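You operate a simulated robot arm through the tools that you are given. There is no shell and no other tool.

Carry out the task below with a simulated two-armed robot. There is one attempt and no reset: what you move stays moved.

TASK
Fetch the red block from the top of the trials table and set it in the green tote on the black rack. Then fetch the teal filter and stand it on the inside of the glass frame. Then take the purple carton and leave it on the cream setter. Then put the clear jug on the packing bench away on the store shelf four. Then put the purple tag from the packing bench in the blue sagger there. Then take the white tile from the packing bench and leave it on the deck of the green trolley. Then take the blue tin from the packing bench and leave it on the blue sign there. Then take the blue sponge and put it on the slats of the dry shelf. Then take the black chock on the top of the unload bench and put it away on the store shelf one. Then take the purple tin on the deck of the green trolley and put it away on the store shelf three. Keep to this order. Set down upright: teal filter, clear jug, blue tin.

Only the result counts: the job must be done as asked and must still hold three seconds after the hand-in. Knocking over, shifting, dropping, spilling or breaking anything else fails it.

THE ROBOT
Two 7-joint arms with fingered hands on one trunk, on a base that drives. Base frame: it is fixed to the floor where the robot stands at the start and does not move with it; the origin is under the middle of the robot, x ahead of it, y to its left, z up. Lengths are in cm, angles in degrees, forces in N, time in s.
The left shoulder is at the start at [7, 14.5, 98.7], the right one opposite. With the tool pointing down near the work surface each hand reaches from about 42 to 80 cm from the robot's upright axis, wherever it stands, measured 20 degrees to its own side. Places, roughly: black chock (18x7x7 cm) [-790, -1310, 90]; blue sagger (25x20x6 cm) [-570, -1270, 90]; blue sign [-575, -1300, 75]; blue sponge (10x6x4 cm) [-570, -1340, 90]; blue tin (7x7x9 cm) [-550, -1330, 90]; clear jug [-600, -1200, 100]; cream setter (16x16x2 cm) [-620, -920, 80]; deck of the green trolley [-460, -1540, 80]; green tote (33x20x10 cm) [290, 200, 100]; inside of the glass frame (15x15 cm) [-686, -1040, 84]; purple carton (15x10x6 cm) [-560, -1180, 90]; purple tag [-525, -1300, 100]; purple tin [-450, -1550, 75]; red block (5x5x3 cm) [150, 150, 80]; slats of the dry shelf [-870, -1040, 90]; store shelf four [-520, -1570, 130]; store shelf one [-520, -1570, 10]; store shelf three [-520, -1570, 80]; teal filter (6x6x13 cm) [-390, -940, 90]; white tile (5x5x1 cm) [-510, -1310, 90]. Payload 3.5 kg a hand.
The TCP of each hand is the grasp point between the finger pads, 2.5 cm short of the fingertips. In the tool frame z runs along the fingers and y along their closing line. The gripper opens to 8.8 cm. The gripper's body begins 2.9 cm behind the TCP. The gripper is a hand of 4 fingers: y runs from the thumb to the fingers, the wrist lies at [-1.3, -9.7, -16.2] in the tool frame, and closing takes about 1.5 s.
Orientation is that of the tool frame in the base frame, as a unit quaternion [w, x, y, z]. With the fingers straight down and the wrist toward the robot, the tool's x, y and z point along [0, 1, 0], [1, 0, 0] and [0, 0, -1] of the base frame.

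THE INTERFACE
- The arms move only by the tool send_rows. It takes "left_rows", "right_rows" or both (then of equal length, played together; a hand with none holds still); each is a list of rows, each an object of numbers (a shift or turn left out is 0, a gripper value left out holds the last): "x", "y", "z": the shift along the base's x, y, z in units of 400 mm (1.0 is 400 mm); "ax", "ay", "az": the turn, a rotation vector about the base's x, y, z in units of 90 degrees (1.0 is 90 degrees). In form: [{"x": .., "y": .., "z": .., "ax": .., "ay": .., "az": ..}, ...]. A call has 1 to 20 rows; each row is the pose to reach, as a shift and turn from the pose commanded when the call began. "left_jaw" and "right_jaw" are, for a hand that has rows, the finger opening in cm, from 0 to 8.8, set as the call begins (left out, the last holds). A call with a number of a shift or a turn outside -1 to 1 is refused whole. Each row takes 0.2 s and may step no farther than 5 cm and 8.6 degrees from the row before; otherwise, or with a gripper value out of range, the whole call is refused. A pose out of reach is approached as far as the arm can. The call stops where the force on the tool passes 40 N (or 10 N more than at its start, if that is more) or the arm is blocked; 0.2 s more then pass. Each finger travels about 4.5 cm/s and halts on what it meets, pressing with about 32 N; the grip force reading is that of the motor and also rises with nothing between the fingers. The clock runs only during rows and for 0.2 s after the last one: add rows that repeat a pose to give the fingers time. It gives the time, the measured TCP pose, the force on the tool (base axes), the opening and the grip force at its end, in the units of the frame above (readings bear some noise), with the torque about the TCP (base axes, N m) and any sound that the robot's microphone picked up.
- Cameras (640 x 400 px; columns grow to the right, rows downward): "scene" is now at [16.01, -0.85, 132.53]; the picture's right is [-0.06, -1.00, 0.00], its down [-0.52, 0.03, -0.85] and it looks along [0.85, -0.05, -0.52] (base axes); focal length 280 px, centre (320, 200). "left" rides on the left gripper at [-6.4, -8.3, -9.8] in its tool frame; the picture's right is [-0.62, -0.37, 0.69], its down [0.71, -0.63, 0.30] and it looks along [0.32, 0.68, 0.65] (tool axes); focal length 265 px, centre (320, 200). "right" rides on the right gripper at [6.4, -8.3, -9.8] in its tool frame; the picture's right is [-0.62, 0.37, -0.69], its down [-0.71, -0.63, 0.30] and it looks along [-0.32, 0.68, 0.65] (tool axes); focal length 265 px, centre (320, 200). There is no depth. A picture from a camera that has moved, and an enlarged one, comes with that camera's place and axes in the base frame and with its lens. The place of the scene camera against the robot may be out by one fixed shift of up to 2.5 cm in any direction.
- capture(camera): a new picture of that camera. The clock stands still meanwhile.
- lift_body(by): slides the trunk up (or, below 0, down) by that many cm; the arms and the scene camera ride with it, the base frame stays. It gives what a move gives, with no picture.
- steer(legs): drives the robot by 1 to 6 legs, each [ahead, left, turn to the left] in cm, cm and degrees, along the robot's own axes; the way and the turn of a leg run together, so that a leg with both is an arc; at most 150 cm and 180 degrees a leg. The arms and the cameras ride along, it lands a little off, and it stops where it bumps. It gives what a move gives.
- grasp_type(shape, hand): the hand has 4 fingers and takes this shape, open, in about a second: jaw (thumb against the fingers, like two jaws); tri (thumb and two fingers); tip (a fingertip pinch); poke (one finger out to press); point (the index stretched); flat (the hand flat); cup (the hand cupped); fist (a fist). The gripper value then closes the fingers along that shape, each until it touches; the sizes above hold for jaw. It gives what a move gives, with no picture.
- aim_head(pan, tilt): turns the head with the scene camera to pan (to the left, within 86 degrees either way) and tilt (down, from -29 to 69), counted from straight ahead of the robot. It gives what a move gives.
- zoom(camera, box): a new picture of the part [left, top, right, bottom] of that camera's present view, enlarged. The clock stands still meanwhile.
- close_job(): hands the job in; it is judged then, once.

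Places have to be worked out from the pictures, the camera data and where the tool is seen. Open the grippers and draw the arms clear of the work before you hand the job in, unless the task says otherwise.

The tools are called after ">>>" as name(argument=value, ...) on one line, values as JSON. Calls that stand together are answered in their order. send_rows: Moves the arms, as the interface text tells. Its arguments: {"type":"object","properties":{"left_rows":{"type":"array","items":{"type":"object","properties":{"x":{"type":"number"},"y":{"type":"number"},"z":{"type":"number"},"ax":{"type":"number"},"ay":{"type":"number"},"az":{"type":"number"}}}},"left_jaw":{"type":"number"},"right_rows":{"type":"array","items":{"type":"object","properties":{"x":{"type":"number"},"y":{"type":"number"},"z":{"type":"number"},"ax":{"type":"number"},"ay":{"type":"number"},"az":{"type":"number"}}}},"right_jaw":{"type":"number"}},"required":[]} The other tools are called the same way: lift_body (by) slides the trunk up or down; grasp_type (shape, hand) gives the hand a shape; steer (legs) drives the base; aim_head (pan, tilt) turns the head that bears the scene camera; capture (camera) takes a picture; zoom (camera, box) takes an enlarged picture of a part of a camera's view; close_job () hands the job in.

At the start:

```text
t: 0.0
left_position: [52.74, 23.18, 107.68]
left_tool_rot: [-0.001, 0.707, 0.707, 0.0]
left_wrist_force: [0.8, 0.3, -0.3]
left_moment: [0.01, 0.02, 0.01]
left_grip_width: 8.8
left_gripper_force: 0.0
left_shape: jaw
right_position: [50.17, -25.23, 99.67]
right_tool_rot: [0.0, 0.707, 0.707, 0.001]
right_wrist_force: [-0.7, -0.2, -0.2]
right_moment: [-0.03, 0.01, 0.01]
right_grip_width: 8.77
right_gripper_force: 0.0
right_shape: jaw
trunk travel left (down, up): [-55.0, 29.0]
robot x, y, heading: [0.03, 0.31, -0.1]
head pan, tilt: [-3.3, 31.3]
```

scene: 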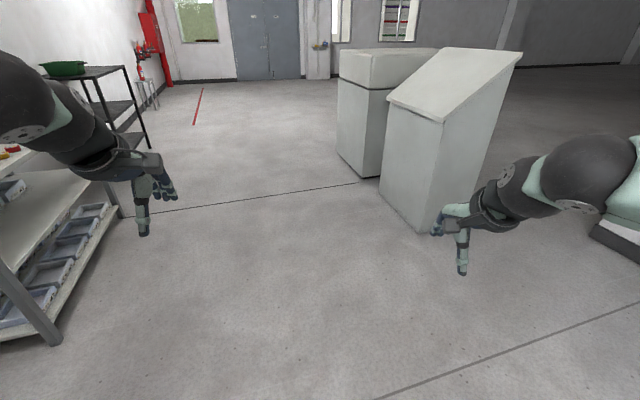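
right: 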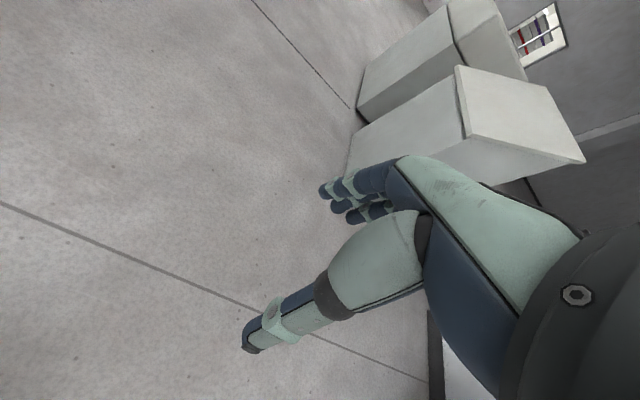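
left: 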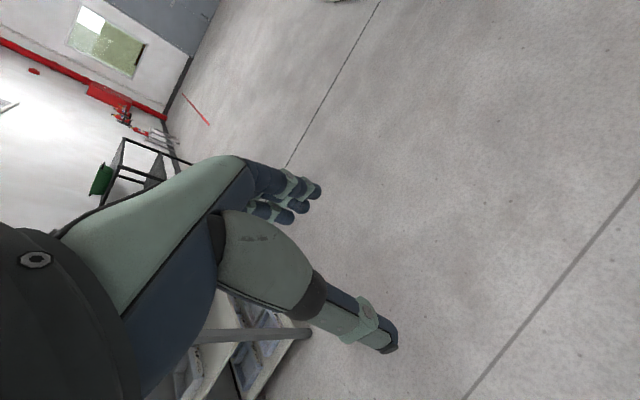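

I start by looking left, where the trials table and the black rack appear to be.

>>> aim_head(pan=45, tilt=25)

>>> capture(camera="scene")

```text
t: 1.2
left_position: [52.84, 23.21, 107.63]
left_tool_rot: [0.0, 0.707, 0.707, 0.0]
left_wrist_force: [0.5, 0.1, 0.1]
left_moment: [0.01, -0.01, -0.02]
left_grip_width: 8.76
left_gripper_force: 0.0
left_shape: jaw
right_position: [50.23, -25.09, 99.72]
right_tool_rot: [0.0, 0.708, 0.707, 0.0]
right_wrist_force: [-0.7, -0.5, 0.5]
right_moment: [0.01, -0.01, -0.02]
right_grip_width: 8.75
right_gripper_force: 0.0
right_shape: jaw
trunk travel left (down, up): [-55.0, 29.0]
robot x, y, heading: [0.08, -0.02, 0.1]
head pan, tilt: [45.0, 25.0]
```

```text
taken
camera scene: at [13.56, 6.18, 133.54], right [0.71, -0.71, 0.0], down [-0.3, -0.3, -0.91], along [0.64, 0.64, -0.42], focal length 280 px, centre (320, 200)
```

scene: 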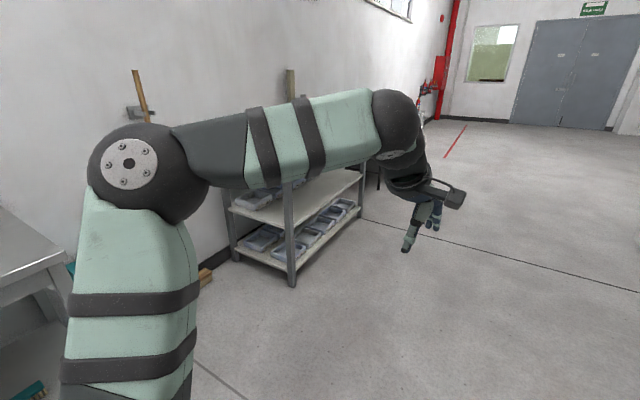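

The arm blocks the view, but the table's front edge looks to be at about y≈126, x from about 100 to 220. I drive to the aisle in front of it and face +y.

>>> steer(legs=[[130, 20, 0], [0, 0, 90]])

>>> aim_head(pan=0, tilt=30)

>>> capture(camera="scene")

```text
t: 11.7
left_position: [109.12, 72.79, 107.82]
left_tool_rot: [0.0, 0.0, 1.0, 0.0]
left_wrist_force: [1.1, -0.7, -0.2]
left_moment: [0.01, 0.01, -0.03]
left_grip_width: 8.75
left_gripper_force: 0.1
left_shape: jaw
right_position: [157.39, 70.31, 99.72]
right_tool_rot: [0.0, 0.0, 1.0, 0.0]
right_wrist_force: [0.4, 0.0, 0.3]
right_moment: [0.01, 0.02, -0.01]
right_grip_width: 8.78
right_gripper_force: 0.0
right_shape: jaw
trunk travel left (down, up): [-55.0, 29.0]
robot x, y, heading: [132.21, 20.04, 90.3]
head pan, tilt: [45.0, 25.0]
```

```text
t: 12.8
left_position: [109.06, 72.85, 107.69]
left_tool_rot: [-0.001, -0.001, 1.0, 0.0]
left_wrist_force: [-0.8, -0.7, -0.1]
left_moment: [0.0, 0.0, -0.01]
left_grip_width: 8.78
left_gripper_force: 0.0
left_shape: jaw
right_position: [157.44, 70.36, 99.63]
right_tool_rot: [0.0, 0.0, 1.0, 0.0]
right_wrist_force: [-0.3, -0.4, -0.9]
right_moment: [0.0, -0.01, 0.02]
right_grip_width: 8.78
right_gripper_force: 0.1
right_shape: jaw
trunk travel left (down, up): [-55.0, 29.0]
robot x, y, heading: [132.46, 20.3, 89.9]
head pan, tilt: [0.0, 30.0]
```

```text
taken
camera scene: at [134.34, 33.82, 132.74], right [1.0, 0.0, 0.0], down [0.0, -0.5, -0.87], along [0.0, 0.87, -0.5], focal length 280 px, centre (320, 200)
```

scene: 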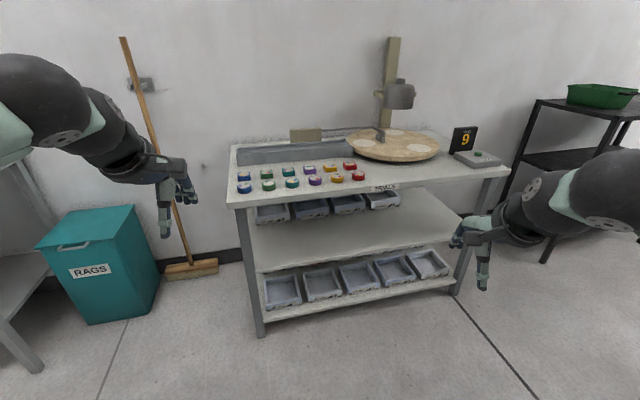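

The trials table holds two rows of coloured items, two of them red. I zoom in.

>>> zoom(camera="scene", box=[225, 125, 385, 225])

>>> zoom(camera="scene", box=[340, 80, 520, 192])

```text
4.00 times, centred on (305, 175) of scene
camera zoom: at [134.34, 33.82, 132.74], right [1.0, 0.0, 0.0], down [0.0, -0.5, -0.87], along [0.0, 0.87, -0.5], focal length 1118 px, centre (380, 300)
```

zoom: 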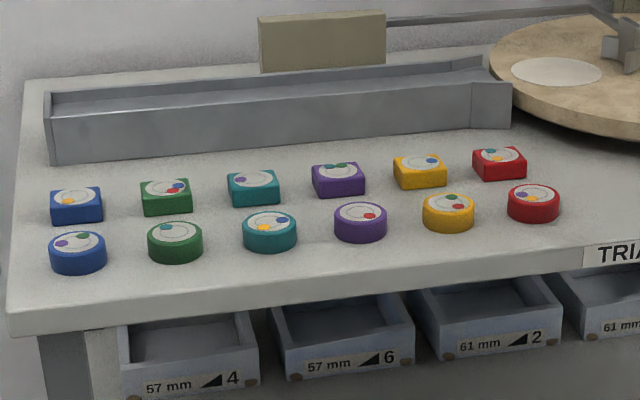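

```text
3.56 times, centred on (430, 136) of scene
camera zoom: at [134.34, 33.82, 132.74], right [1.0, 0.0, 0.0], down [0.0, -0.5, -0.87], along [0.0, 0.87, -0.5], focal length 994 px, centre (-71, 428)
```

zoom: 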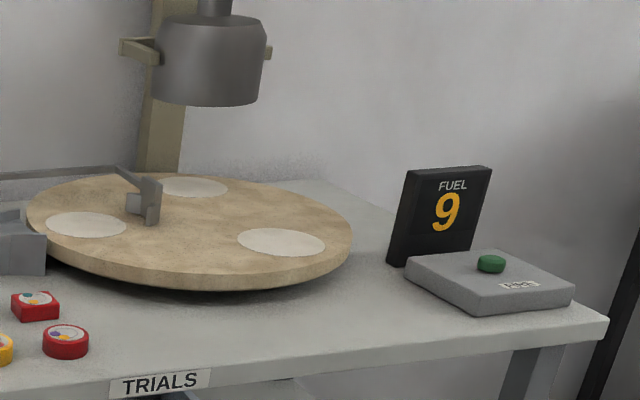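

The square red item (not the round disc) is the red block; I estimate it at about (148.5, 156), table top z≈79. I drive closer so the right hand can reach it.

>>> steer(legs=[[64, 6, 0]])

>>> aim_head(pan=-10, tilt=45)

>>> capture(camera="scene")

>>> capture(camera="right")

```text
t: 16.4
left_position: [102.95, 137.15, 107.64]
left_tool_rot: [0.001, -0.001, 1.0, 0.0]
left_wrist_force: [-0.2, -0.1, 0.9]
left_moment: [0.0, 0.01, 0.0]
left_grip_width: 8.77
left_gripper_force: 0.0
left_shape: jaw
right_position: [151.25, 134.63, 99.74]
right_tool_rot: [0.0, 0.0, 1.0, 0.0]
right_wrist_force: [0.7, 0.2, -0.1]
right_moment: [0.02, -0.02, 0.0]
right_grip_width: 8.76
right_gripper_force: 0.0
right_shape: jaw
trunk travel left (down, up): [-55.0, 29.0]
robot x, y, heading: [126.25, 84.29, 89.9]
head pan, tilt: [0.0, 30.0]
```

```text
t: 17.2
left_position: [102.94, 137.22, 107.62]
left_tool_rot: [0.0, 0.0, 1.0, 0.0]
left_wrist_force: [-0.6, 0.1, 0.3]
left_moment: [-0.02, -0.01, -0.02]
left_grip_width: 8.76
left_gripper_force: 0.0
left_shape: jaw
right_position: [151.34, 134.49, 99.57]
right_tool_rot: [0.0, 0.0, 1.0, 0.0]
right_wrist_force: [-0.1, -1.4, 0.1]
right_moment: [-0.02, 0.01, -0.01]
right_grip_width: 8.73
right_gripper_force: 0.2
right_shape: jaw
trunk travel left (down, up): [-55.0, 29.0]
robot x, y, heading: [126.27, 84.35, 90.0]
head pan, tilt: [-10.0, 45.0]
```

```text
taken
camera scene: at [129.67, 97.06, 130.49], right [0.99, -0.17, 0.0], down [-0.12, -0.7, -0.71], along [0.12, 0.7, -0.71], focal length 280 px, centre (320, 200)
```

scene: 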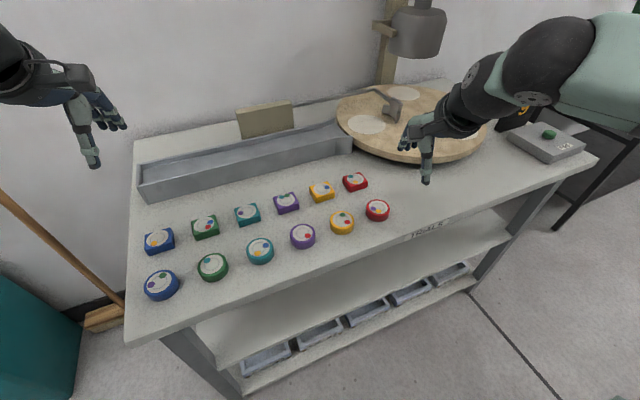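

```text
taken
camera right: at [144.94, 126.18, 109.54], right [0.62, 0.37, 0.69], down [0.72, -0.63, -0.3], along [0.32, 0.68, -0.65], focal length 265 px, centre (320, 200)
```

right: 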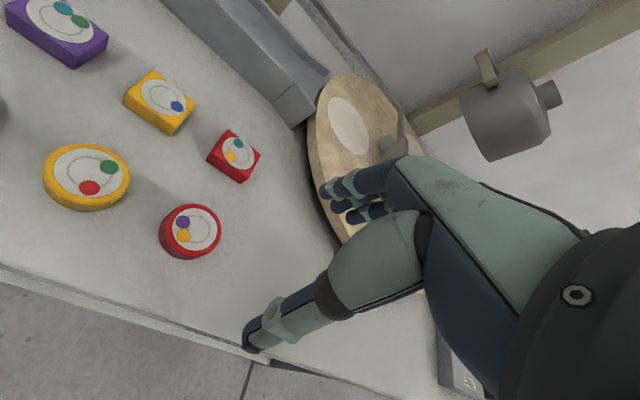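

Both views disagree somewhat on height, so I move the right hand above the block and triangulate with the hand camera.

>>> send_rows(right_rows=[{"x": -0.05, "y": 0.06}, {"x": -0.1, "y": 0.13}, {"x": -0.15, "y": 0.2}, {"x": -0.15, "y": 0.2}])

>>> capture(camera="right")

>>> capture(camera="scene")

```text
t: 18.2
left_position: [103.02, 136.99, 107.78]
left_tool_rot: [0.0, 0.0, 1.0, 0.0]
left_wrist_force: [0.3, 0.7, -0.4]
left_moment: [0.02, 0.03, -0.02]
left_grip_width: 8.76
left_gripper_force: 0.0
left_shape: jaw
right_position: [145.06, 142.37, 99.61]
right_tool_rot: [-0.001, -0.001, 1.0, 0.0]
right_wrist_force: [0.1, -0.1, -0.5]
right_moment: [0.02, 0.02, -0.01]
right_grip_width: 8.73
right_gripper_force: 0.1
right_shape: jaw
trunk travel left (down, up): [-55.0, 29.0]
robot x, y, heading: [126.21, 84.64, 90.1]
head pan, tilt: [-10.0, 45.0]
```

```text
taken
camera right: at [138.78, 134.01, 109.42], right [0.62, 0.37, 0.69], down [0.72, -0.63, -0.31], along [0.32, 0.68, -0.65], focal length 265 px, centre (320, 200)
```

right: 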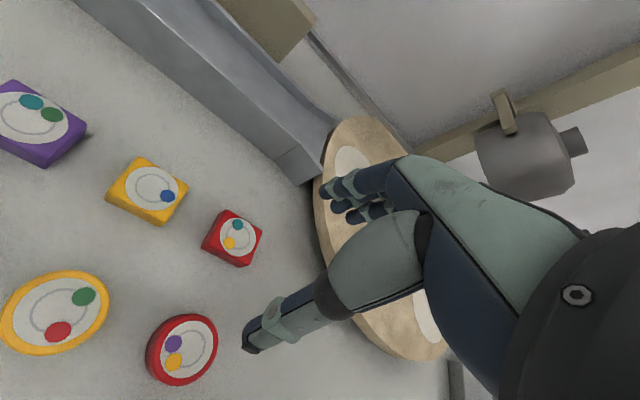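

```text
taken
camera scene: at [129.75, 96.99, 130.49], right [0.99, -0.17, 0.0], down [-0.12, -0.7, -0.71], along [0.12, 0.7, -0.71], focal length 280 px, centre (320, 200)
```

scene: 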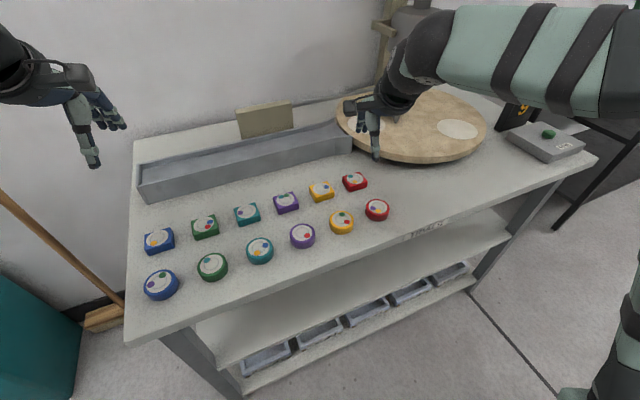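

Triangulation gives the block's top centre at (145.0, 147.3, 84.5), turned about 7° to the left; table top ≈81.5. I rotate a bit, move over it and descend.

>>> send_rows(right_rows=[{"y": 0.06, "az": 0.04}, {"y": 0.1225, "az": 0.08}, {"y": 0.1225, "z": -0.1, "az": 0.08}, {"y": 0.1225, "z": -0.2, "az": 0.08}, {"y": 0.1225, "z": -0.2, "az": 0.08}], right_jaw=8)

>>> capture(camera="right")

>>> zoom(camera="scene", box=[280, 120, 440, 220])

```text
t: 19.4
left_position: [103.01, 137.01, 107.81]
left_tool_rot: [0.0, -0.001, 1.0, 0.0]
left_wrist_force: [-0.4, -0.8, -0.5]
left_moment: [0.01, 0.0, 0.02]
left_grip_width: 8.78
left_gripper_force: 0.0
left_shape: jaw
right_position: [145.25, 147.38, 91.49]
right_tool_rot: [0.0, -0.064, 0.998, 0.001]
right_wrist_force: [0.1, -1.2, -0.3]
right_moment: [0.01, 0.0, 0.0]
right_grip_width: 8.04
right_gripper_force: 0.0
right_shape: jaw
trunk travel left (down, up): [-55.0, 29.0]
robot x, y, heading: [126.64, 84.12, 89.9]
head pan, tilt: [-10.0, 45.0]
```

```text
taken
camera right: at [140.03, 138.28, 101.39], right [0.57, 0.44, 0.69], down [0.79, -0.53, -0.3], along [0.23, 0.72, -0.65], focal length 265 px, centre (320, 200)
```

right: 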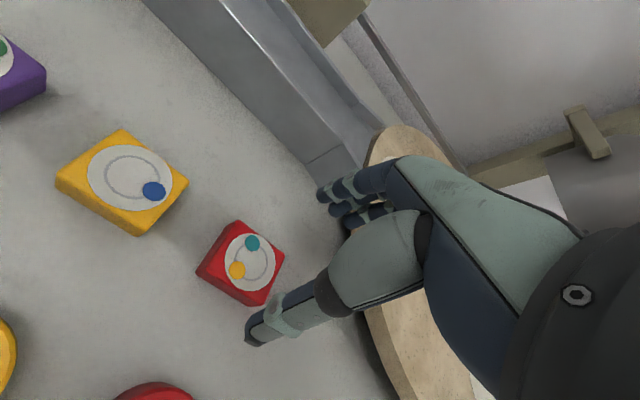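

```text
4.00 times, centred on (360, 170) of scene
camera zoom: at [129.65, 96.99, 130.49], right [0.99, -0.17, 0.0], down [-0.12, -0.7, -0.71], along [0.12, 0.7, -0.71], focal length 1118 px, centre (160, 320)
```

zoom: 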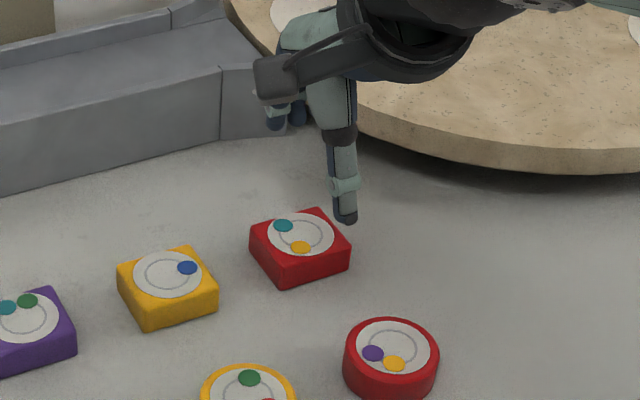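

The block is centred under the hand (computed (144.9, 147.2)). I descend to z≈84.6 and then close.

>>> send_rows(right_rows=[{"x": -0.005, "z": -0.06}, {"x": -0.005, "z": -0.12}, {"x": -0.005, "z": -0.172}, {"x": -0.005, "z": -0.172}])

>>> capture(camera="right")

```text
t: 20.4
left_position: [102.9, 137.1, 107.81]
left_tool_rot: [0.0, -0.001, 1.0, 0.0]
left_wrist_force: [-0.8, -0.2, -0.4]
left_moment: [-0.03, 0.02, -0.01]
left_grip_width: 8.77
left_gripper_force: 0.0
left_shape: jaw
right_position: [145.16, 147.39, 84.67]
right_tool_rot: [0.0, -0.063, 0.998, 0.0]
right_wrist_force: [0.8, -0.6, -0.5]
right_moment: [0.0, 0.0, 0.01]
right_grip_width: 8.03
right_gripper_force: 0.1
right_shape: jaw
trunk travel left (down, up): [-55.0, 29.0]
robot x, y, heading: [126.4, 84.37, 90.2]
head pan, tilt: [-10.0, 45.0]
```

```text
taken
camera right: at [139.86, 138.27, 94.63], right [0.57, 0.44, 0.69], down [0.79, -0.53, -0.3], along [0.23, 0.72, -0.65], focal length 265 px, centre (320, 200)
```

right: 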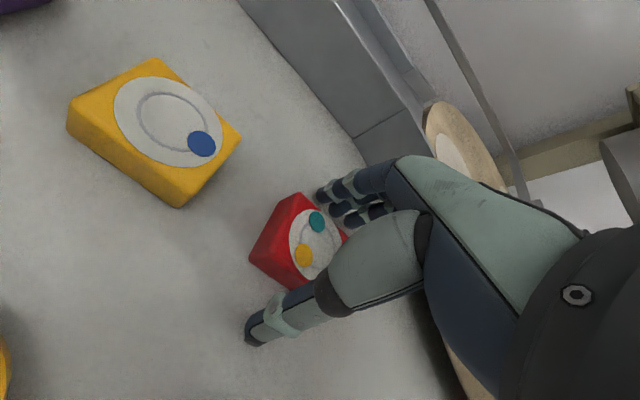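

The block sits between thumb and fingers. I close the hand.

>>> send_rows(right_rows=[{}, {}, {}, {}, {}, {}, {}, {}], right_jaw=3.5)

>>> capture(camera="right")

```text
t: 22.2
left_position: [102.99, 137.06, 107.57]
left_tool_rot: [0.0, 0.0, 1.0, 0.0]
left_wrist_force: [0.5, 0.4, 0.3]
left_moment: [-0.01, -0.04, 0.02]
left_grip_width: 8.74
left_gripper_force: 0.0
left_shape: jaw
right_position: [145.2, 147.47, 84.76]
right_tool_rot: [0.0, -0.064, 0.998, -0.001]
right_wrist_force: [-0.1, 0.5, 0.4]
right_moment: [0.01, 0.02, -0.01]
right_grip_width: 3.8
right_gripper_force: 31.8
right_shape: jaw
trunk travel left (down, up): [-55.0, 29.0]
robot x, y, heading: [126.26, 84.58, 90.1]
head pan, tilt: [-10.0, 45.0]
```

```text
taken
camera right: at [139.88, 138.3, 94.65], right [0.57, 0.44, 0.69], down [0.79, -0.53, -0.3], along [0.23, 0.72, -0.65], focal length 265 px, centre (320, 200)
```

right: 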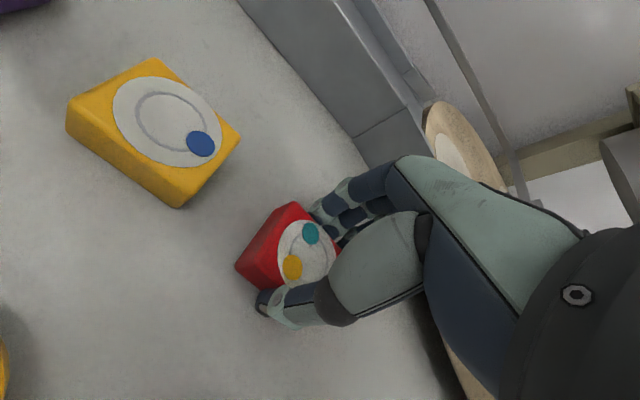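

The grip reads 3.8 cm at 32 N, so the block is held, perhaps by one side. I lift and check.

>>> send_rows(right_rows=[{"z": 0.03}, {"z": 0.08}, {"z": 0.16}, {"z": 0.24}, {"z": 0.24}], right_jaw=2.5)

>>> capture(camera="right")

>>> zoom(camera="scene", box=[280, 100, 440, 200])

```text
t: 23.4
left_position: [102.95, 137.21, 107.72]
left_tool_rot: [0.0, 0.0, 1.0, 0.0]
left_wrist_force: [-0.3, -0.5, 0.2]
left_moment: [0.03, 0.02, -0.02]
left_grip_width: 8.76
left_gripper_force: 0.0
left_shape: jaw
right_position: [144.98, 147.39, 94.34]
right_tool_rot: [0.0, -0.064, 0.998, -0.001]
right_wrist_force: [-1.3, 0.4, -0.9]
right_moment: [0.03, 0.02, -0.04]
right_grip_width: 3.83
right_gripper_force: 32.2
right_shape: jaw
trunk travel left (down, up): [-55.0, 29.0]
robot x, y, heading: [126.1, 84.37, 90.0]
head pan, tilt: [-10.0, 45.0]
```

```text
taken
camera right: at [139.71, 138.31, 104.23], right [0.57, 0.45, 0.69], down [0.79, -0.53, -0.3], along [0.23, 0.72, -0.65], focal length 265 px, centre (320, 200)
```

right: 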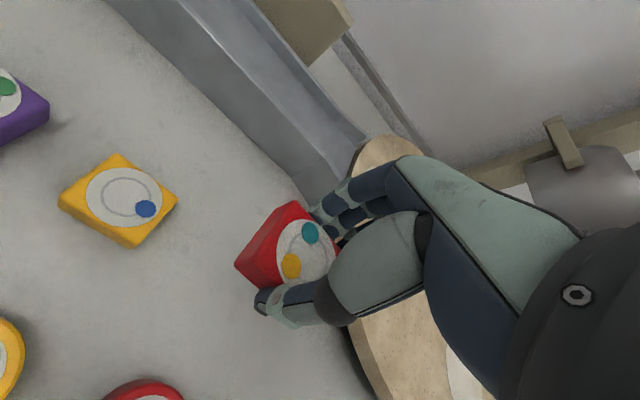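

```text
4.00 times, centred on (360, 150) of scene
camera zoom: at [129.7, 97.13, 130.47], right [0.99, -0.17, 0.0], down [-0.12, -0.7, -0.71], along [0.12, 0.7, -0.71], focal length 1118 px, centre (160, 400)
```

zoom: 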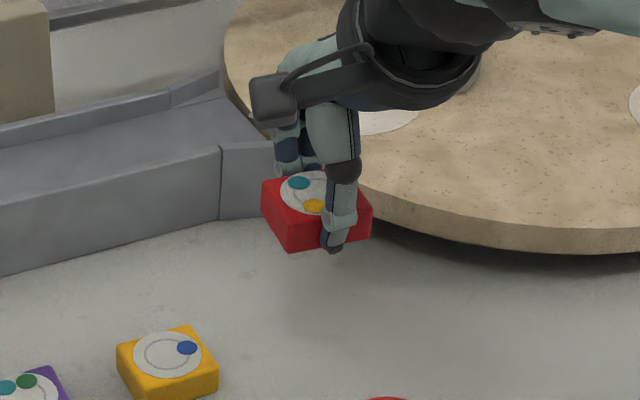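

The block is held securely. I raise and pull back the hand, back away from the table and look toward the rack.

>>> send_rows(right_rows=[{"z": 0.1}, {"y": -0.06, "z": 0.2, "az": -0.04}, {"y": -0.14, "z": 0.3, "az": -0.08}, {"x": 0.08, "y": -0.22, "z": 0.35, "az": -0.08}, {"x": 0.15, "y": -0.3, "z": 0.4, "az": -0.08}, {"x": 0.15, "y": -0.3, "z": 0.4, "az": -0.08}])

>>> steer(legs=[[-50, 0, 0]])

>>> aim_head(pan=-60, tilt=20)

>>> capture(camera="scene")

```text
refused: row 3 steps farther than a row can; nothing moved
```

```text
t: 26.3
left_position: [102.98, 87.35, 107.63]
left_tool_rot: [0.0, -0.003, 1.0, 0.0]
left_wrist_force: [-0.3, -0.5, 0.4]
left_moment: [0.02, -0.01, 0.04]
left_grip_width: 8.77
left_gripper_force: 0.0
left_shape: jaw
right_position: [144.98, 97.68, 94.32]
right_tool_rot: [0.0, -0.066, 0.998, 0.001]
right_wrist_force: [-0.1, -0.1, -0.7]
right_moment: [0.02, -0.03, -0.01]
right_grip_width: 3.79
right_gripper_force: 31.8
right_shape: jaw
trunk travel left (down, up): [-55.0, 29.0]
robot x, y, heading: [126.7, 34.56, 89.9]
head pan, tilt: [-10.0, 45.0]
```

```text
t: 27.5
left_position: [102.97, 87.33, 107.62]
left_tool_rot: [0.0, -0.003, 1.0, 0.001]
left_wrist_force: [-0.3, 0.7, 0.2]
left_moment: [-0.01, -0.05, 0.03]
left_grip_width: 8.78
left_gripper_force: 0.1
left_shape: jaw
right_position: [145.02, 97.59, 94.46]
right_tool_rot: [0.0, -0.066, 0.998, 0.001]
right_wrist_force: [-0.1, -0.2, -0.5]
right_moment: [-0.01, -0.01, 0.02]
right_grip_width: 3.79
right_gripper_force: 32.0
right_shape: jaw
trunk travel left (down, up): [-55.0, 29.0]
robot x, y, heading: [126.65, 34.35, 90.1]
head pan, tilt: [-60.0, 20.0]
```

```text
taken
camera scene: at [136.48, 44.06, 134.34], right [0.51, -0.86, 0.0], down [-0.3, -0.17, -0.94], along [0.81, 0.47, -0.34], focal length 280 px, centre (320, 200)
```

scene: 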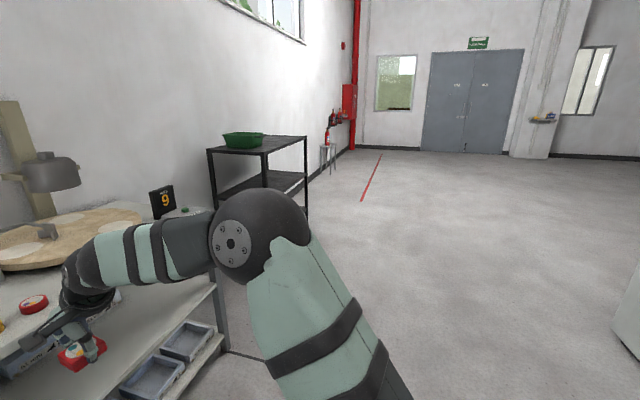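

The hand move was refused (step too large), but the drive cleared everything. Now I raise the hand and drive sideways to in front of the rack.

>>> send_rows(right_rows=[{"x": 0.03, "y": -0.03, "z": 0.07, "az": -0.04}, {"x": 0.06, "y": -0.06, "z": 0.15, "az": -0.08}, {"x": 0.1, "y": -0.09, "z": 0.25, "az": -0.08}, {"x": 0.15, "y": -0.1, "z": 0.3, "az": -0.08}, {"x": 0.15, "y": -0.1, "z": 0.3, "az": -0.08}])

>>> steer(legs=[[0, -145, 0], [40, 0, 0]])

>>> aim_head(pan=0, tilt=25)

>>> capture(camera="scene")

```text
t: 28.7
left_position: [102.89, 87.42, 107.62]
left_tool_rot: [0.0, -0.002, 1.0, -0.001]
left_wrist_force: [-0.2, 0.3, -0.4]
left_moment: [-0.02, 0.02, -0.01]
left_grip_width: 8.81
left_gripper_force: 0.1
left_shape: jaw
right_position: [151.19, 93.97, 106.42]
right_tool_rot: [-0.001, -0.003, 1.0, -0.001]
right_wrist_force: [1.1, 0.1, -0.8]
right_moment: [0.02, 0.02, -0.03]
right_grip_width: 3.79
right_gripper_force: 32.6
right_shape: jaw
trunk travel left (down, up): [-55.0, 29.0]
robot x, y, heading: [126.25, 34.58, 90.0]
head pan, tilt: [-60.0, 20.0]
```

```text
t: 38.1
left_position: [248.75, 128.61, 107.71]
left_tool_rot: [-0.001, -0.007, 1.0, 0.0]
left_wrist_force: [-0.4, -1.0, 0.3]
left_moment: [0.02, 0.02, 0.0]
left_grip_width: 8.77
left_gripper_force: 0.1
left_shape: jaw
right_position: [296.87, 135.59, 106.3]
right_tool_rot: [0.0, -0.007, 1.0, 0.0]
right_wrist_force: [0.2, -0.2, -1.2]
right_moment: [0.0, -0.02, 0.03]
right_grip_width: 3.79
right_gripper_force: 32.1
right_shape: jaw
trunk travel left (down, up): [-55.0, 29.0]
robot x, y, heading: [272.69, 76.42, 90.8]
head pan, tilt: [-60.0, 20.0]
```

```text
t: 39.4
left_position: [248.73, 128.72, 107.72]
left_tool_rot: [0.0, -0.008, 1.0, 0.0]
left_wrist_force: [0.1, -0.1, 0.5]
left_moment: [0.01, -0.03, -0.03]
left_grip_width: 8.74
left_gripper_force: 0.0
left_shape: jaw
right_position: [296.86, 135.64, 106.33]
right_tool_rot: [0.0, -0.008, 1.0, 0.0]
right_wrist_force: [-0.7, 0.2, -0.8]
right_moment: [0.03, 0.01, 0.0]
right_grip_width: 3.79
right_gripper_force: 31.7
right_shape: jaw
trunk travel left (down, up): [-55.0, 29.0]
robot x, y, heading: [272.6, 76.19, 90.8]
head pan, tilt: [0.0, 25.0]
```

```text
taken
camera scene: at [274.52, 90.13, 133.54], right [1.0, 0.01, 0.0], down [0.01, -0.42, -0.91], along [-0.01, 0.91, -0.42], focal length 280 px, centre (320, 200)
```

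scene: 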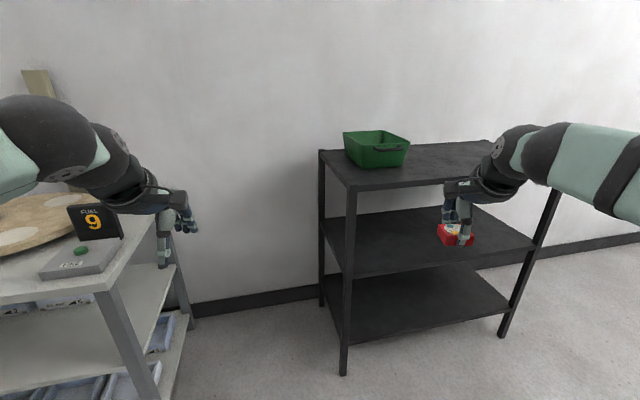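

The rack top is at z≈97 with the tote around (294, 205), the rack yawed ~14°. I zoom, then raise the trunk so the hand clears the tote's rim.

>>> zoom(camera="scene", box=[310, 110, 430, 185])

>>> lift_body(by=13)

```text
5.33 times, centred on (370, 148) of scene
camera zoom: at [274.52, 90.13, 133.54], right [1.0, 0.01, 0.0], down [0.01, -0.42, -0.91], along [-0.01, 0.91, -0.42], focal length 1491 px, centre (53, 480)
```

zoom: 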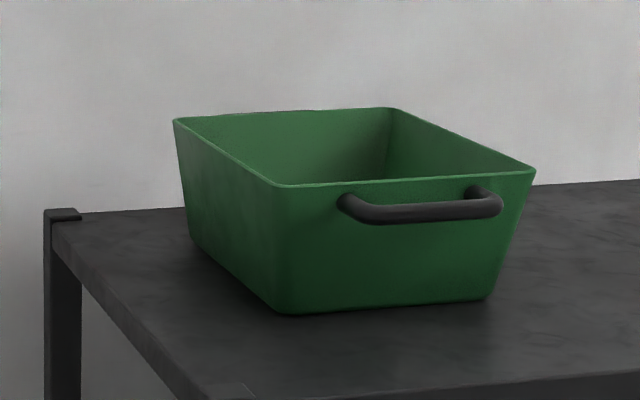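

```text
t: 41.0
left_position: [248.72, 128.68, 120.64]
left_tool_rot: [0.0, -0.008, 1.0, -0.001]
left_wrist_force: [0.4, 0.9, -0.6]
left_moment: [0.03, -0.01, -0.01]
left_grip_width: 8.74
left_gripper_force: 0.0
left_shape: jaw
right_position: [296.8, 135.62, 119.23]
right_tool_rot: [0.0, -0.008, 1.0, 0.001]
right_wrist_force: [0.3, 0.1, -1.4]
right_moment: [-0.01, 0.02, -0.02]
right_grip_width: 3.81
right_gripper_force: 32.0
right_shape: jaw
trunk travel left (down, up): [-68.0, 16.0]
robot x, y, heading: [272.43, 76.23, 90.8]
head pan, tilt: [0.0, 25.0]
```

Tote rim corners work out to about (287,195), (306,199), (301,223), (281,218): centre near (294, 208). I drive up to it.

>>> steer(legs=[[61, 0, -0.8]])

>>> aim_head(pan=-10, tilt=45)

>>> capture(camera="right")

>>> capture(camera="scene")

```text
t: 44.4
left_position: [250.2, 190.33, 120.83]
left_tool_rot: [0.0, 0.007, 1.0, 0.0]
left_wrist_force: [-0.2, 0.4, 0.0]
left_moment: [0.02, 0.02, -0.01]
left_grip_width: 8.79
left_gripper_force: 0.0
left_shape: jaw
right_position: [298.42, 196.03, 119.25]
right_tool_rot: [0.0, 0.007, 1.0, 0.0]
right_wrist_force: [-0.3, 0.2, 0.1]
right_moment: [0.03, 0.01, -0.05]
right_grip_width: 3.79
right_gripper_force: 31.9
right_shape: jaw
trunk travel left (down, up): [-68.0, 16.0]
robot x, y, heading: [272.6, 137.56, 89.1]
head pan, tilt: [0.0, 25.0]
```

```text
t: 45.2
left_position: [250.2, 190.59, 120.72]
left_tool_rot: [0.0, 0.006, 1.0, -0.001]
left_wrist_force: [-0.2, 0.8, -0.2]
left_moment: [0.0, 0.0, -0.01]
left_grip_width: 8.73
left_gripper_force: 0.0
left_shape: jaw
right_position: [298.44, 196.07, 119.28]
right_tool_rot: [0.0, 0.008, 1.0, 0.0]
right_wrist_force: [0.4, -0.2, -1.3]
right_moment: [-0.03, 0.0, 0.03]
right_grip_width: 3.8
right_gripper_force: 32.5
right_shape: jaw
trunk travel left (down, up): [-68.0, 16.0]
robot x, y, heading: [272.98, 137.41, 89.0]
head pan, tilt: [-10.0, 45.0]
```

```text
taken
camera right: at [291.93, 187.84, 129.14], right [0.62, 0.36, 0.69], down [0.71, -0.64, -0.3], along [0.33, 0.68, -0.65], focal length 265 px, centre (320, 200)
```

right: 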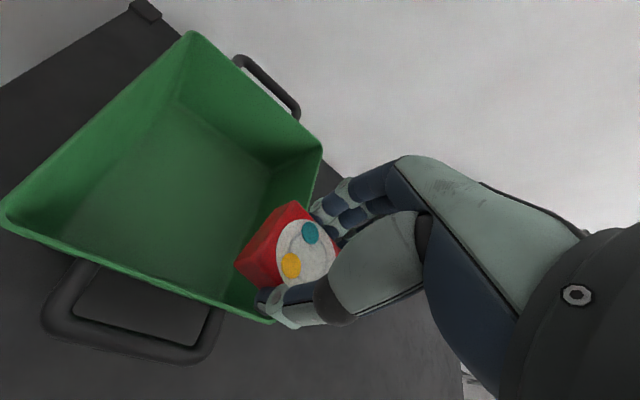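

```text
taken
camera scene: at [276.25, 150.07, 143.48], right [0.98, -0.19, 0.0], down [-0.13, -0.69, -0.71], along [0.13, 0.69, -0.71], focal length 280 px, centre (320, 200)
```

scene: 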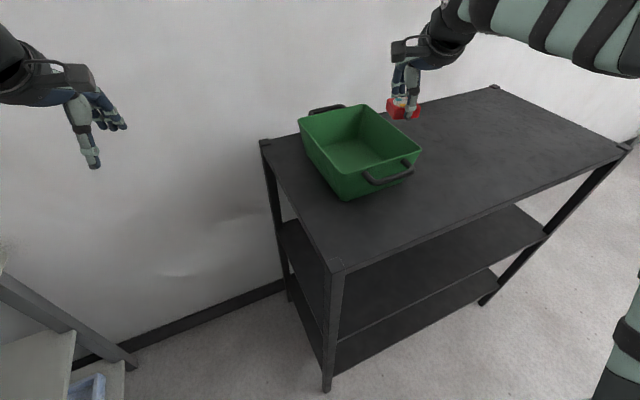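

From the hand camera the tote's rim centre is about (292.7, 204.6). I move over it and descend partway.

>>> send_rows(right_rows=[{"x": -0.05, "y": 0.07, "az": 0.05}, {"x": -0.1, "y": 0.14, "az": 0.1}, {"x": -0.1425, "y": 0.2125, "az": 0.15}, {"x": -0.1425, "y": 0.2125, "z": -0.1, "az": 0.15}, {"x": -0.1425, "y": 0.2125, "z": -0.2, "az": 0.15}, {"x": -0.1425, "y": 0.2125, "z": -0.3, "az": 0.15}, {"x": -0.1425, "y": 0.2125, "z": -0.3, "az": 0.15}])

>>> capture(camera="right")

>>> zoom(camera="scene", box=[280, 70, 440, 210])

```text
t: 46.8
left_position: [250.16, 190.42, 120.82]
left_tool_rot: [0.0, 0.007, 1.0, 0.0]
left_wrist_force: [-0.3, -0.3, -0.1]
left_moment: [-0.01, 0.0, 0.02]
left_grip_width: 8.75
left_gripper_force: 0.0
left_shape: jaw
right_position: [292.43, 204.54, 107.4]
right_tool_rot: [0.0, -0.111, 0.994, 0.0]
right_wrist_force: [0.2, -0.2, -0.5]
right_moment: [0.02, 0.04, 0.0]
right_grip_width: 3.79
right_gripper_force: 31.2
right_shape: jaw
trunk travel left (down, up): [-68.0, 16.0]
robot x, y, heading: [272.67, 137.3, 89.1]
head pan, tilt: [-10.0, 45.0]
```

```text
taken
camera right: at [288.05, 194.98, 117.19], right [0.52, 0.5, 0.69], down [0.84, -0.46, -0.3], along [0.17, 0.74, -0.65], focal length 265 px, centre (320, 200)
```

right: 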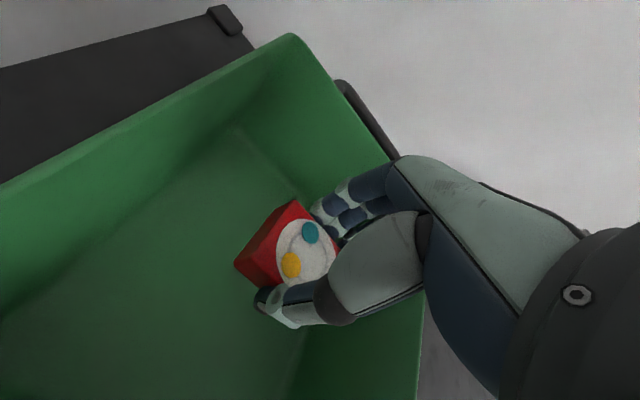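

```text
2.86 times, centred on (360, 140) of scene
camera zoom: at [276.25, 149.96, 143.49], right [0.98, -0.19, 0.0], down [-0.13, -0.69, -0.71], along [0.13, 0.69, -0.71], focal length 799 px, centre (206, 371)
```

zoom: 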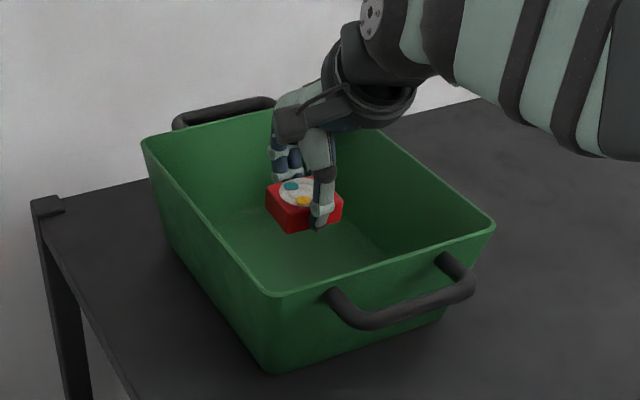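

The block is inside the tote near the centre. I shift slightly toward the front and descend slowly to the tote floor.

>>> send_rows(right_rows=[{"y": -0.03, "z": -0.04}, {"y": -0.03, "z": -0.08}, {"y": -0.03, "z": -0.11}, {"y": -0.03, "z": -0.13}, {"y": -0.03, "z": -0.145}, {"y": -0.03, "z": -0.145}])

>>> zoom(camera="scene", box=[280, 70, 440, 210])

```text
t: 48.2
left_position: [250.2, 190.47, 120.65]
left_tool_rot: [0.0, 0.007, 1.0, 0.0]
left_wrist_force: [0.3, 0.9, 0.5]
left_moment: [-0.03, -0.02, 0.0]
left_grip_width: 8.76
left_gripper_force: 0.0
left_shape: jaw
right_position: [292.62, 203.33, 101.5]
right_tool_rot: [-0.001, -0.111, 0.994, 0.0]
right_wrist_force: [0.1, -0.9, -0.8]
right_moment: [0.03, 0.0, 0.02]
right_grip_width: 3.77
right_gripper_force: 32.1
right_shape: jaw
trunk travel left (down, up): [-68.0, 16.0]
robot x, y, heading: [272.88, 137.48, 89.1]
head pan, tilt: [-10.0, 45.0]
```

```text
2.86 times, centred on (360, 140) of scene
camera zoom: at [276.25, 150.04, 143.48], right [0.98, -0.19, 0.0], down [-0.13, -0.69, -0.71], along [0.13, 0.69, -0.71], focal length 799 px, centre (206, 371)
```

zoom: 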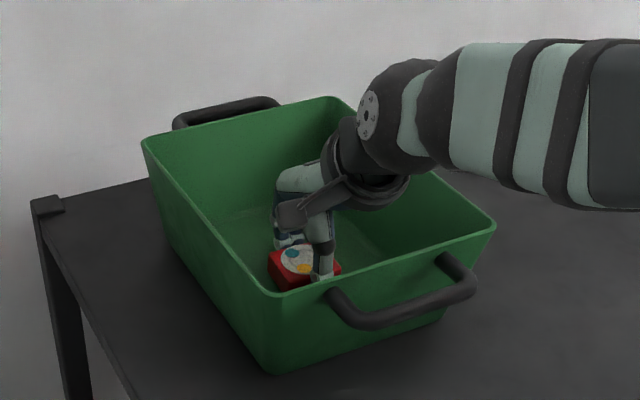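

No contact yet; I continue in small steps down to feel the floor.

>>> send_rows(right_rows=[{"z": -0.01}, {"z": -0.02}, {"z": -0.03}, {"z": -0.03}])

```text
t: 49.2
left_position: [250.11, 190.19, 120.85]
left_tool_rot: [0.0, 0.007, 1.0, 0.001]
left_wrist_force: [-0.2, 0.1, 1.1]
left_moment: [-0.01, -0.03, -0.05]
left_grip_width: 8.75
left_gripper_force: 0.0
left_shape: jaw
right_position: [292.59, 203.34, 100.69]
right_tool_rot: [0.001, -0.111, 0.994, 0.003]
right_wrist_force: [-0.3, 2.0, 12.7]
right_moment: [-0.22, -0.02, 0.01]
right_grip_width: 3.76
right_gripper_force: 32.2
right_shape: jaw
trunk travel left (down, up): [-68.0, 16.0]
robot x, y, heading: [272.74, 136.91, 89.5]
head pan, tilt: [-10.0, 45.0]
```

The upward force of 12.7 N shows the block resting on the tote floor. I open the hand gently (commanding a slight rise to relieve the load), then check.

>>> send_rows(right_rows=[{"z": 0.008}, {"z": 0.008}, {"z": 0.008}, {"z": 0.008}, {"z": 0.008}], right_jaw=6.5)

>>> send_rows(right_rows=[{"z": 0.05}, {"z": 0.15}, {"z": 0.25}, {"z": 0.35}, {"z": 0.45}, {"z": 0.45}])

>>> capture(camera="right")

>>> zoom(camera="scene", box=[280, 70, 440, 210])

```text
t: 50.4
left_position: [250.11, 190.43, 120.71]
left_tool_rot: [0.0, 0.007, 1.0, 0.0]
left_wrist_force: [-0.6, 0.3, -0.4]
left_moment: [-0.01, 0.01, 0.03]
left_grip_width: 8.74
left_gripper_force: 0.0
left_shape: jaw
right_position: [292.69, 203.28, 100.65]
right_tool_rot: [-0.001, -0.111, 0.994, 0.001]
right_wrist_force: [-0.6, -0.6, 1.1]
right_moment: [0.04, 0.0, 0.04]
right_grip_width: 6.39
right_gripper_force: 0.1
right_shape: jaw
trunk travel left (down, up): [-68.0, 16.0]
robot x, y, heading: [272.76, 137.45, 89.4]
head pan, tilt: [-10.0, 45.0]
```

```text
t: 51.8
left_position: [250.14, 190.6, 120.62]
left_tool_rot: [0.001, 0.008, 1.0, 0.001]
left_wrist_force: [0.7, 0.2, 0.8]
left_moment: [0.03, -0.02, 0.02]
left_grip_width: 8.75
left_gripper_force: 0.1
left_shape: jaw
right_position: [292.8, 203.56, 118.75]
right_tool_rot: [0.0, -0.112, 0.994, 0.0]
right_wrist_force: [-0.4, -0.1, 0.2]
right_moment: [-0.01, -0.01, -0.01]
right_grip_width: 6.5
right_gripper_force: 0.0
right_shape: jaw
trunk travel left (down, up): [-68.0, 16.0]
robot x, y, heading: [272.52, 137.43, 89.1]
head pan, tilt: [-10.0, 45.0]
```

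```text
taken
camera right: at [288.49, 193.95, 128.58], right [0.52, 0.5, 0.69], down [0.84, -0.46, -0.3], along [0.17, 0.74, -0.65], focal length 265 px, centre (320, 200)
```

right: 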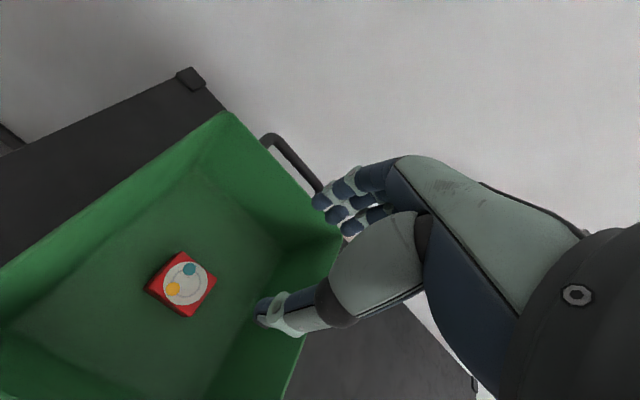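

```text
2.86 times, centred on (360, 140) of scene
camera zoom: at [276.26, 150.07, 143.47], right [0.98, -0.19, 0.0], down [-0.13, -0.69, -0.71], along [0.13, 0.69, -0.71], focal length 799 px, centre (206, 371)
```

zoom: 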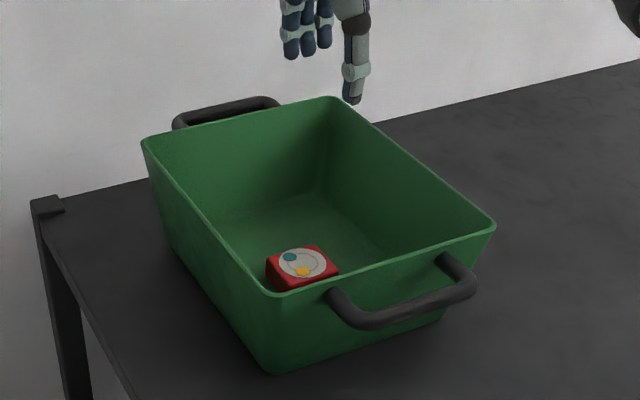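

The red block is in the tote. I pull the hand back, back away, and turn to face the far area in −x,−y to scout the route.

>>> send_rows(right_rows=[{"y": -0.08, "z": 0.02, "az": -0.05}, {"x": 0.05, "y": -0.16, "z": 0.02, "az": -0.1}, {"x": 0.08, "y": -0.25, "z": 0.02, "az": -0.13}, {"x": 0.12, "y": -0.34, "z": 0.0, "az": -0.13}, {"x": 0.12, "y": -0.34, "z": 0.0, "az": -0.13}], right_jaw=8.8)

>>> steer(legs=[[-75, 0, 0], [0, 0, 135]])

>>> aim_head(pan=0, tilt=12)

>>> capture(camera="scene")

```text
t: 53.0
left_position: [250.12, 190.45, 120.62]
left_tool_rot: [0.0, 0.006, 1.0, -0.001]
left_wrist_force: [0.0, 0.1, -0.3]
left_moment: [-0.03, -0.02, -0.02]
left_grip_width: 8.8
left_gripper_force: 0.2
left_shape: jaw
right_position: [297.24, 190.81, 118.2]
right_tool_rot: [0.002, -0.009, 1.0, 0.0]
right_wrist_force: [0.5, -0.4, -0.3]
right_moment: [0.0, 0.01, -0.04]
right_grip_width: 8.75
right_gripper_force: 0.1
right_shape: jaw
right hand out of reach, approached as far as the arm can: row 4
trunk travel left (down, up): [-68.0, 16.0]
robot x, y, heading: [272.67, 137.05, 89.1]
head pan, tilt: [-10.0, 45.0]
```

```text
t: 62.6
left_position: [246.62, 10.28, 120.71]
left_tool_rot: [0.0, 0.91, -0.414, 0.0]
left_wrist_force: [-0.8, 0.0, 0.0]
left_moment: [0.0, 0.0, 0.04]
left_grip_width: 8.77
left_gripper_force: 0.1
left_shape: jaw
right_position: [214.93, 45.27, 118.21]
right_tool_rot: [0.0, 0.917, -0.4, -0.002]
right_wrist_force: [0.3, -0.2, -0.3]
right_moment: [0.0, 0.0, 0.0]
right_grip_width: 8.78
right_gripper_force: 0.0
right_shape: jaw
trunk travel left (down, up): [-68.0, 16.0]
robot x, y, heading: [271.43, 62.63, -139.0]
head pan, tilt: [-10.0, 45.0]
```

```text
t: 63.6
left_position: [246.71, 10.34, 120.71]
left_tool_rot: [0.0, 0.91, -0.415, -0.001]
left_wrist_force: [-0.2, 1.1, -0.1]
left_moment: [0.01, 0.01, 0.01]
left_grip_width: 8.74
left_gripper_force: 0.2
left_shape: jaw
right_position: [215.07, 45.24, 118.3]
right_tool_rot: [0.001, 0.916, -0.401, -0.002]
right_wrist_force: [-1.2, -0.4, 0.0]
right_moment: [0.0, -0.01, 0.0]
right_grip_width: 8.76
right_gripper_force: 0.1
right_shape: jaw
trunk travel left (down, up): [-68.0, 16.0]
robot x, y, heading: [271.43, 62.71, -139.0]
head pan, tilt: [0.0, 12.0]
```

```text
taken
camera scene: at [262.45, 52.73, 148.64], right [-0.66, 0.75, 0.0], down [0.16, 0.14, -0.98], along [-0.74, -0.64, -0.21], focal length 280 px, centre (320, 200)
```

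scene: 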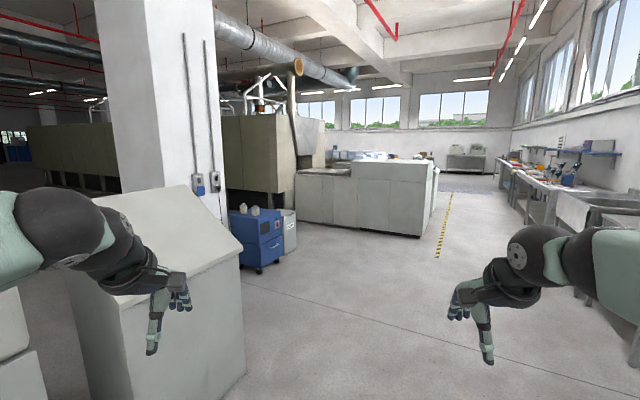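

A counter/furnace block lies between me and the destination. I look further left and right for the layout.

>>> aim_head(pan=50, tilt=8)

>>> capture(camera="scene")

>>> aim_head(pan=-40, tilt=8)

>>> capture(camera="scene")

```text
t: 64.7
left_position: [246.62, 10.34, 120.71]
left_tool_rot: [0.0, 0.91, -0.415, 0.0]
left_wrist_force: [0.2, 1.0, -0.3]
left_moment: [-0.01, 0.0, 0.02]
left_grip_width: 8.77
left_gripper_force: 0.0
left_shape: jaw
right_position: [214.97, 45.34, 118.39]
right_tool_rot: [0.0, 0.916, -0.4, -0.002]
right_wrist_force: [0.0, 0.6, 0.0]
right_moment: [0.0, 0.01, 0.01]
right_grip_width: 8.73
right_gripper_force: 0.1
right_shape: jaw
trunk travel left (down, up): [-68.0, 16.0]
robot x, y, heading: [271.76, 62.57, -138.8]
head pan, tilt: [50.0, 8.0]
```

```text
taken
camera scene: at [269.64, 49.58, 149.3], right [-1.0, -0.02, 0.0], down [0.0, 0.14, -0.99], along [0.02, -0.99, -0.14], focal length 280 px, centre (320, 200)
```

scene: 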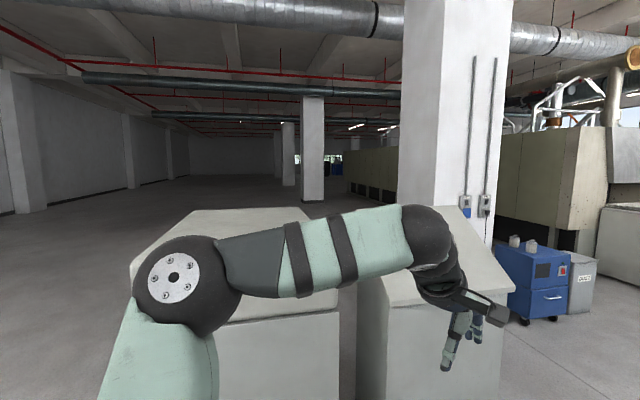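

```text
t: 66.4
left_position: [246.6, 10.24, 120.73]
left_tool_rot: [0.0, 0.91, -0.414, 0.0]
left_wrist_force: [0.0, 1.2, 0.1]
left_moment: [-0.02, -0.02, 0.01]
left_grip_width: 8.77
left_gripper_force: 0.0
left_shape: jaw
right_position: [215.1, 45.23, 118.38]
right_tool_rot: [0.001, 0.916, -0.4, -0.002]
right_wrist_force: [1.2, -1.1, -0.2]
right_moment: [0.0, 0.0, 0.04]
right_grip_width: 8.76
right_gripper_force: 0.0
right_shape: jaw
trunk travel left (down, up): [-68.0, 16.0]
robot x, y, heading: [271.14, 62.27, -139.0]
head pan, tilt: [-40.0, 8.0]
```

```text
taken
camera scene: at [260.23, 58.67, 149.3], right [-0.02, 1.0, 0.0], down [0.14, 0.0, -0.99], along [-0.99, -0.02, -0.14], focal length 280 px, centre (320, 200)
```

scene: 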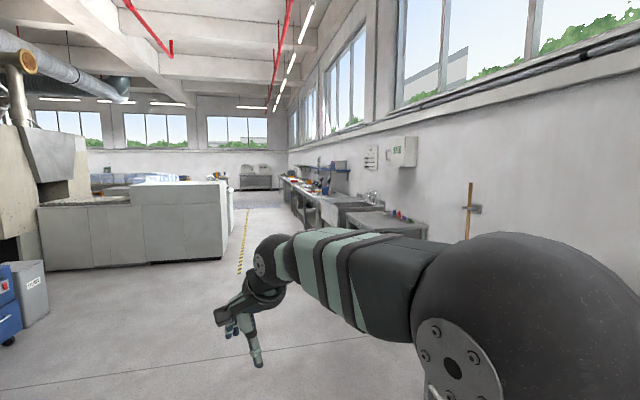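

The corridor along −x, between the counter (y<−100) and the wall benches (y>100), looks passable. I turn to face −x and drive down its middle.

>>> steer(legs=[[0, 0, -41], [140, 57, 0], [150, 0, 0]])

>>> aim_head(pan=0, tilt=15)

>>> capture(camera="scene")

```text
refused: leg 2 is longer than a leg can be; nothing moved
```

```text
t: 67.5
left_position: [246.66, 10.3, 120.72]
left_tool_rot: [-0.001, 0.91, -0.415, 0.0]
left_wrist_force: [0.1, -0.5, 0.6]
left_moment: [-0.03, 0.01, 0.0]
left_grip_width: 8.76
left_gripper_force: 0.1
left_shape: jaw
right_position: [215.03, 45.33, 118.3]
right_tool_rot: [-0.001, 0.917, -0.4, -0.002]
right_wrist_force: [0.2, 0.3, -0.2]
right_moment: [0.0, -0.03, 0.03]
right_grip_width: 8.79
right_gripper_force: 0.0
right_shape: jaw
trunk travel left (down, up): [-68.0, 16.0]
robot x, y, heading: [270.98, 62.63, -138.9]
head pan, tilt: [0.0, 15.0]
```

```text
taken
camera scene: at [262.43, 52.72, 148.16], right [-0.66, 0.76, 0.0], down [0.2, 0.17, -0.97], along [-0.73, -0.63, -0.26], focal length 280 px, centre (320, 200)
```

scene: 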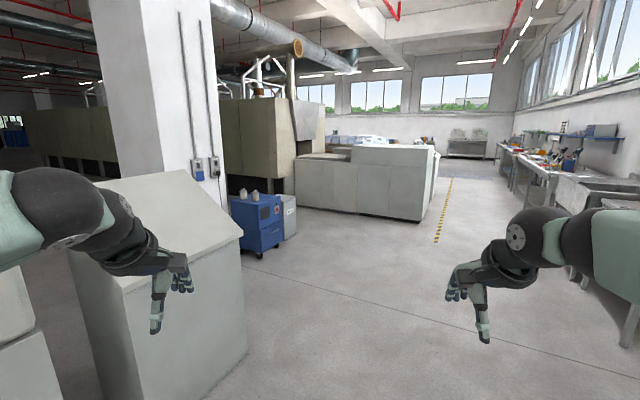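

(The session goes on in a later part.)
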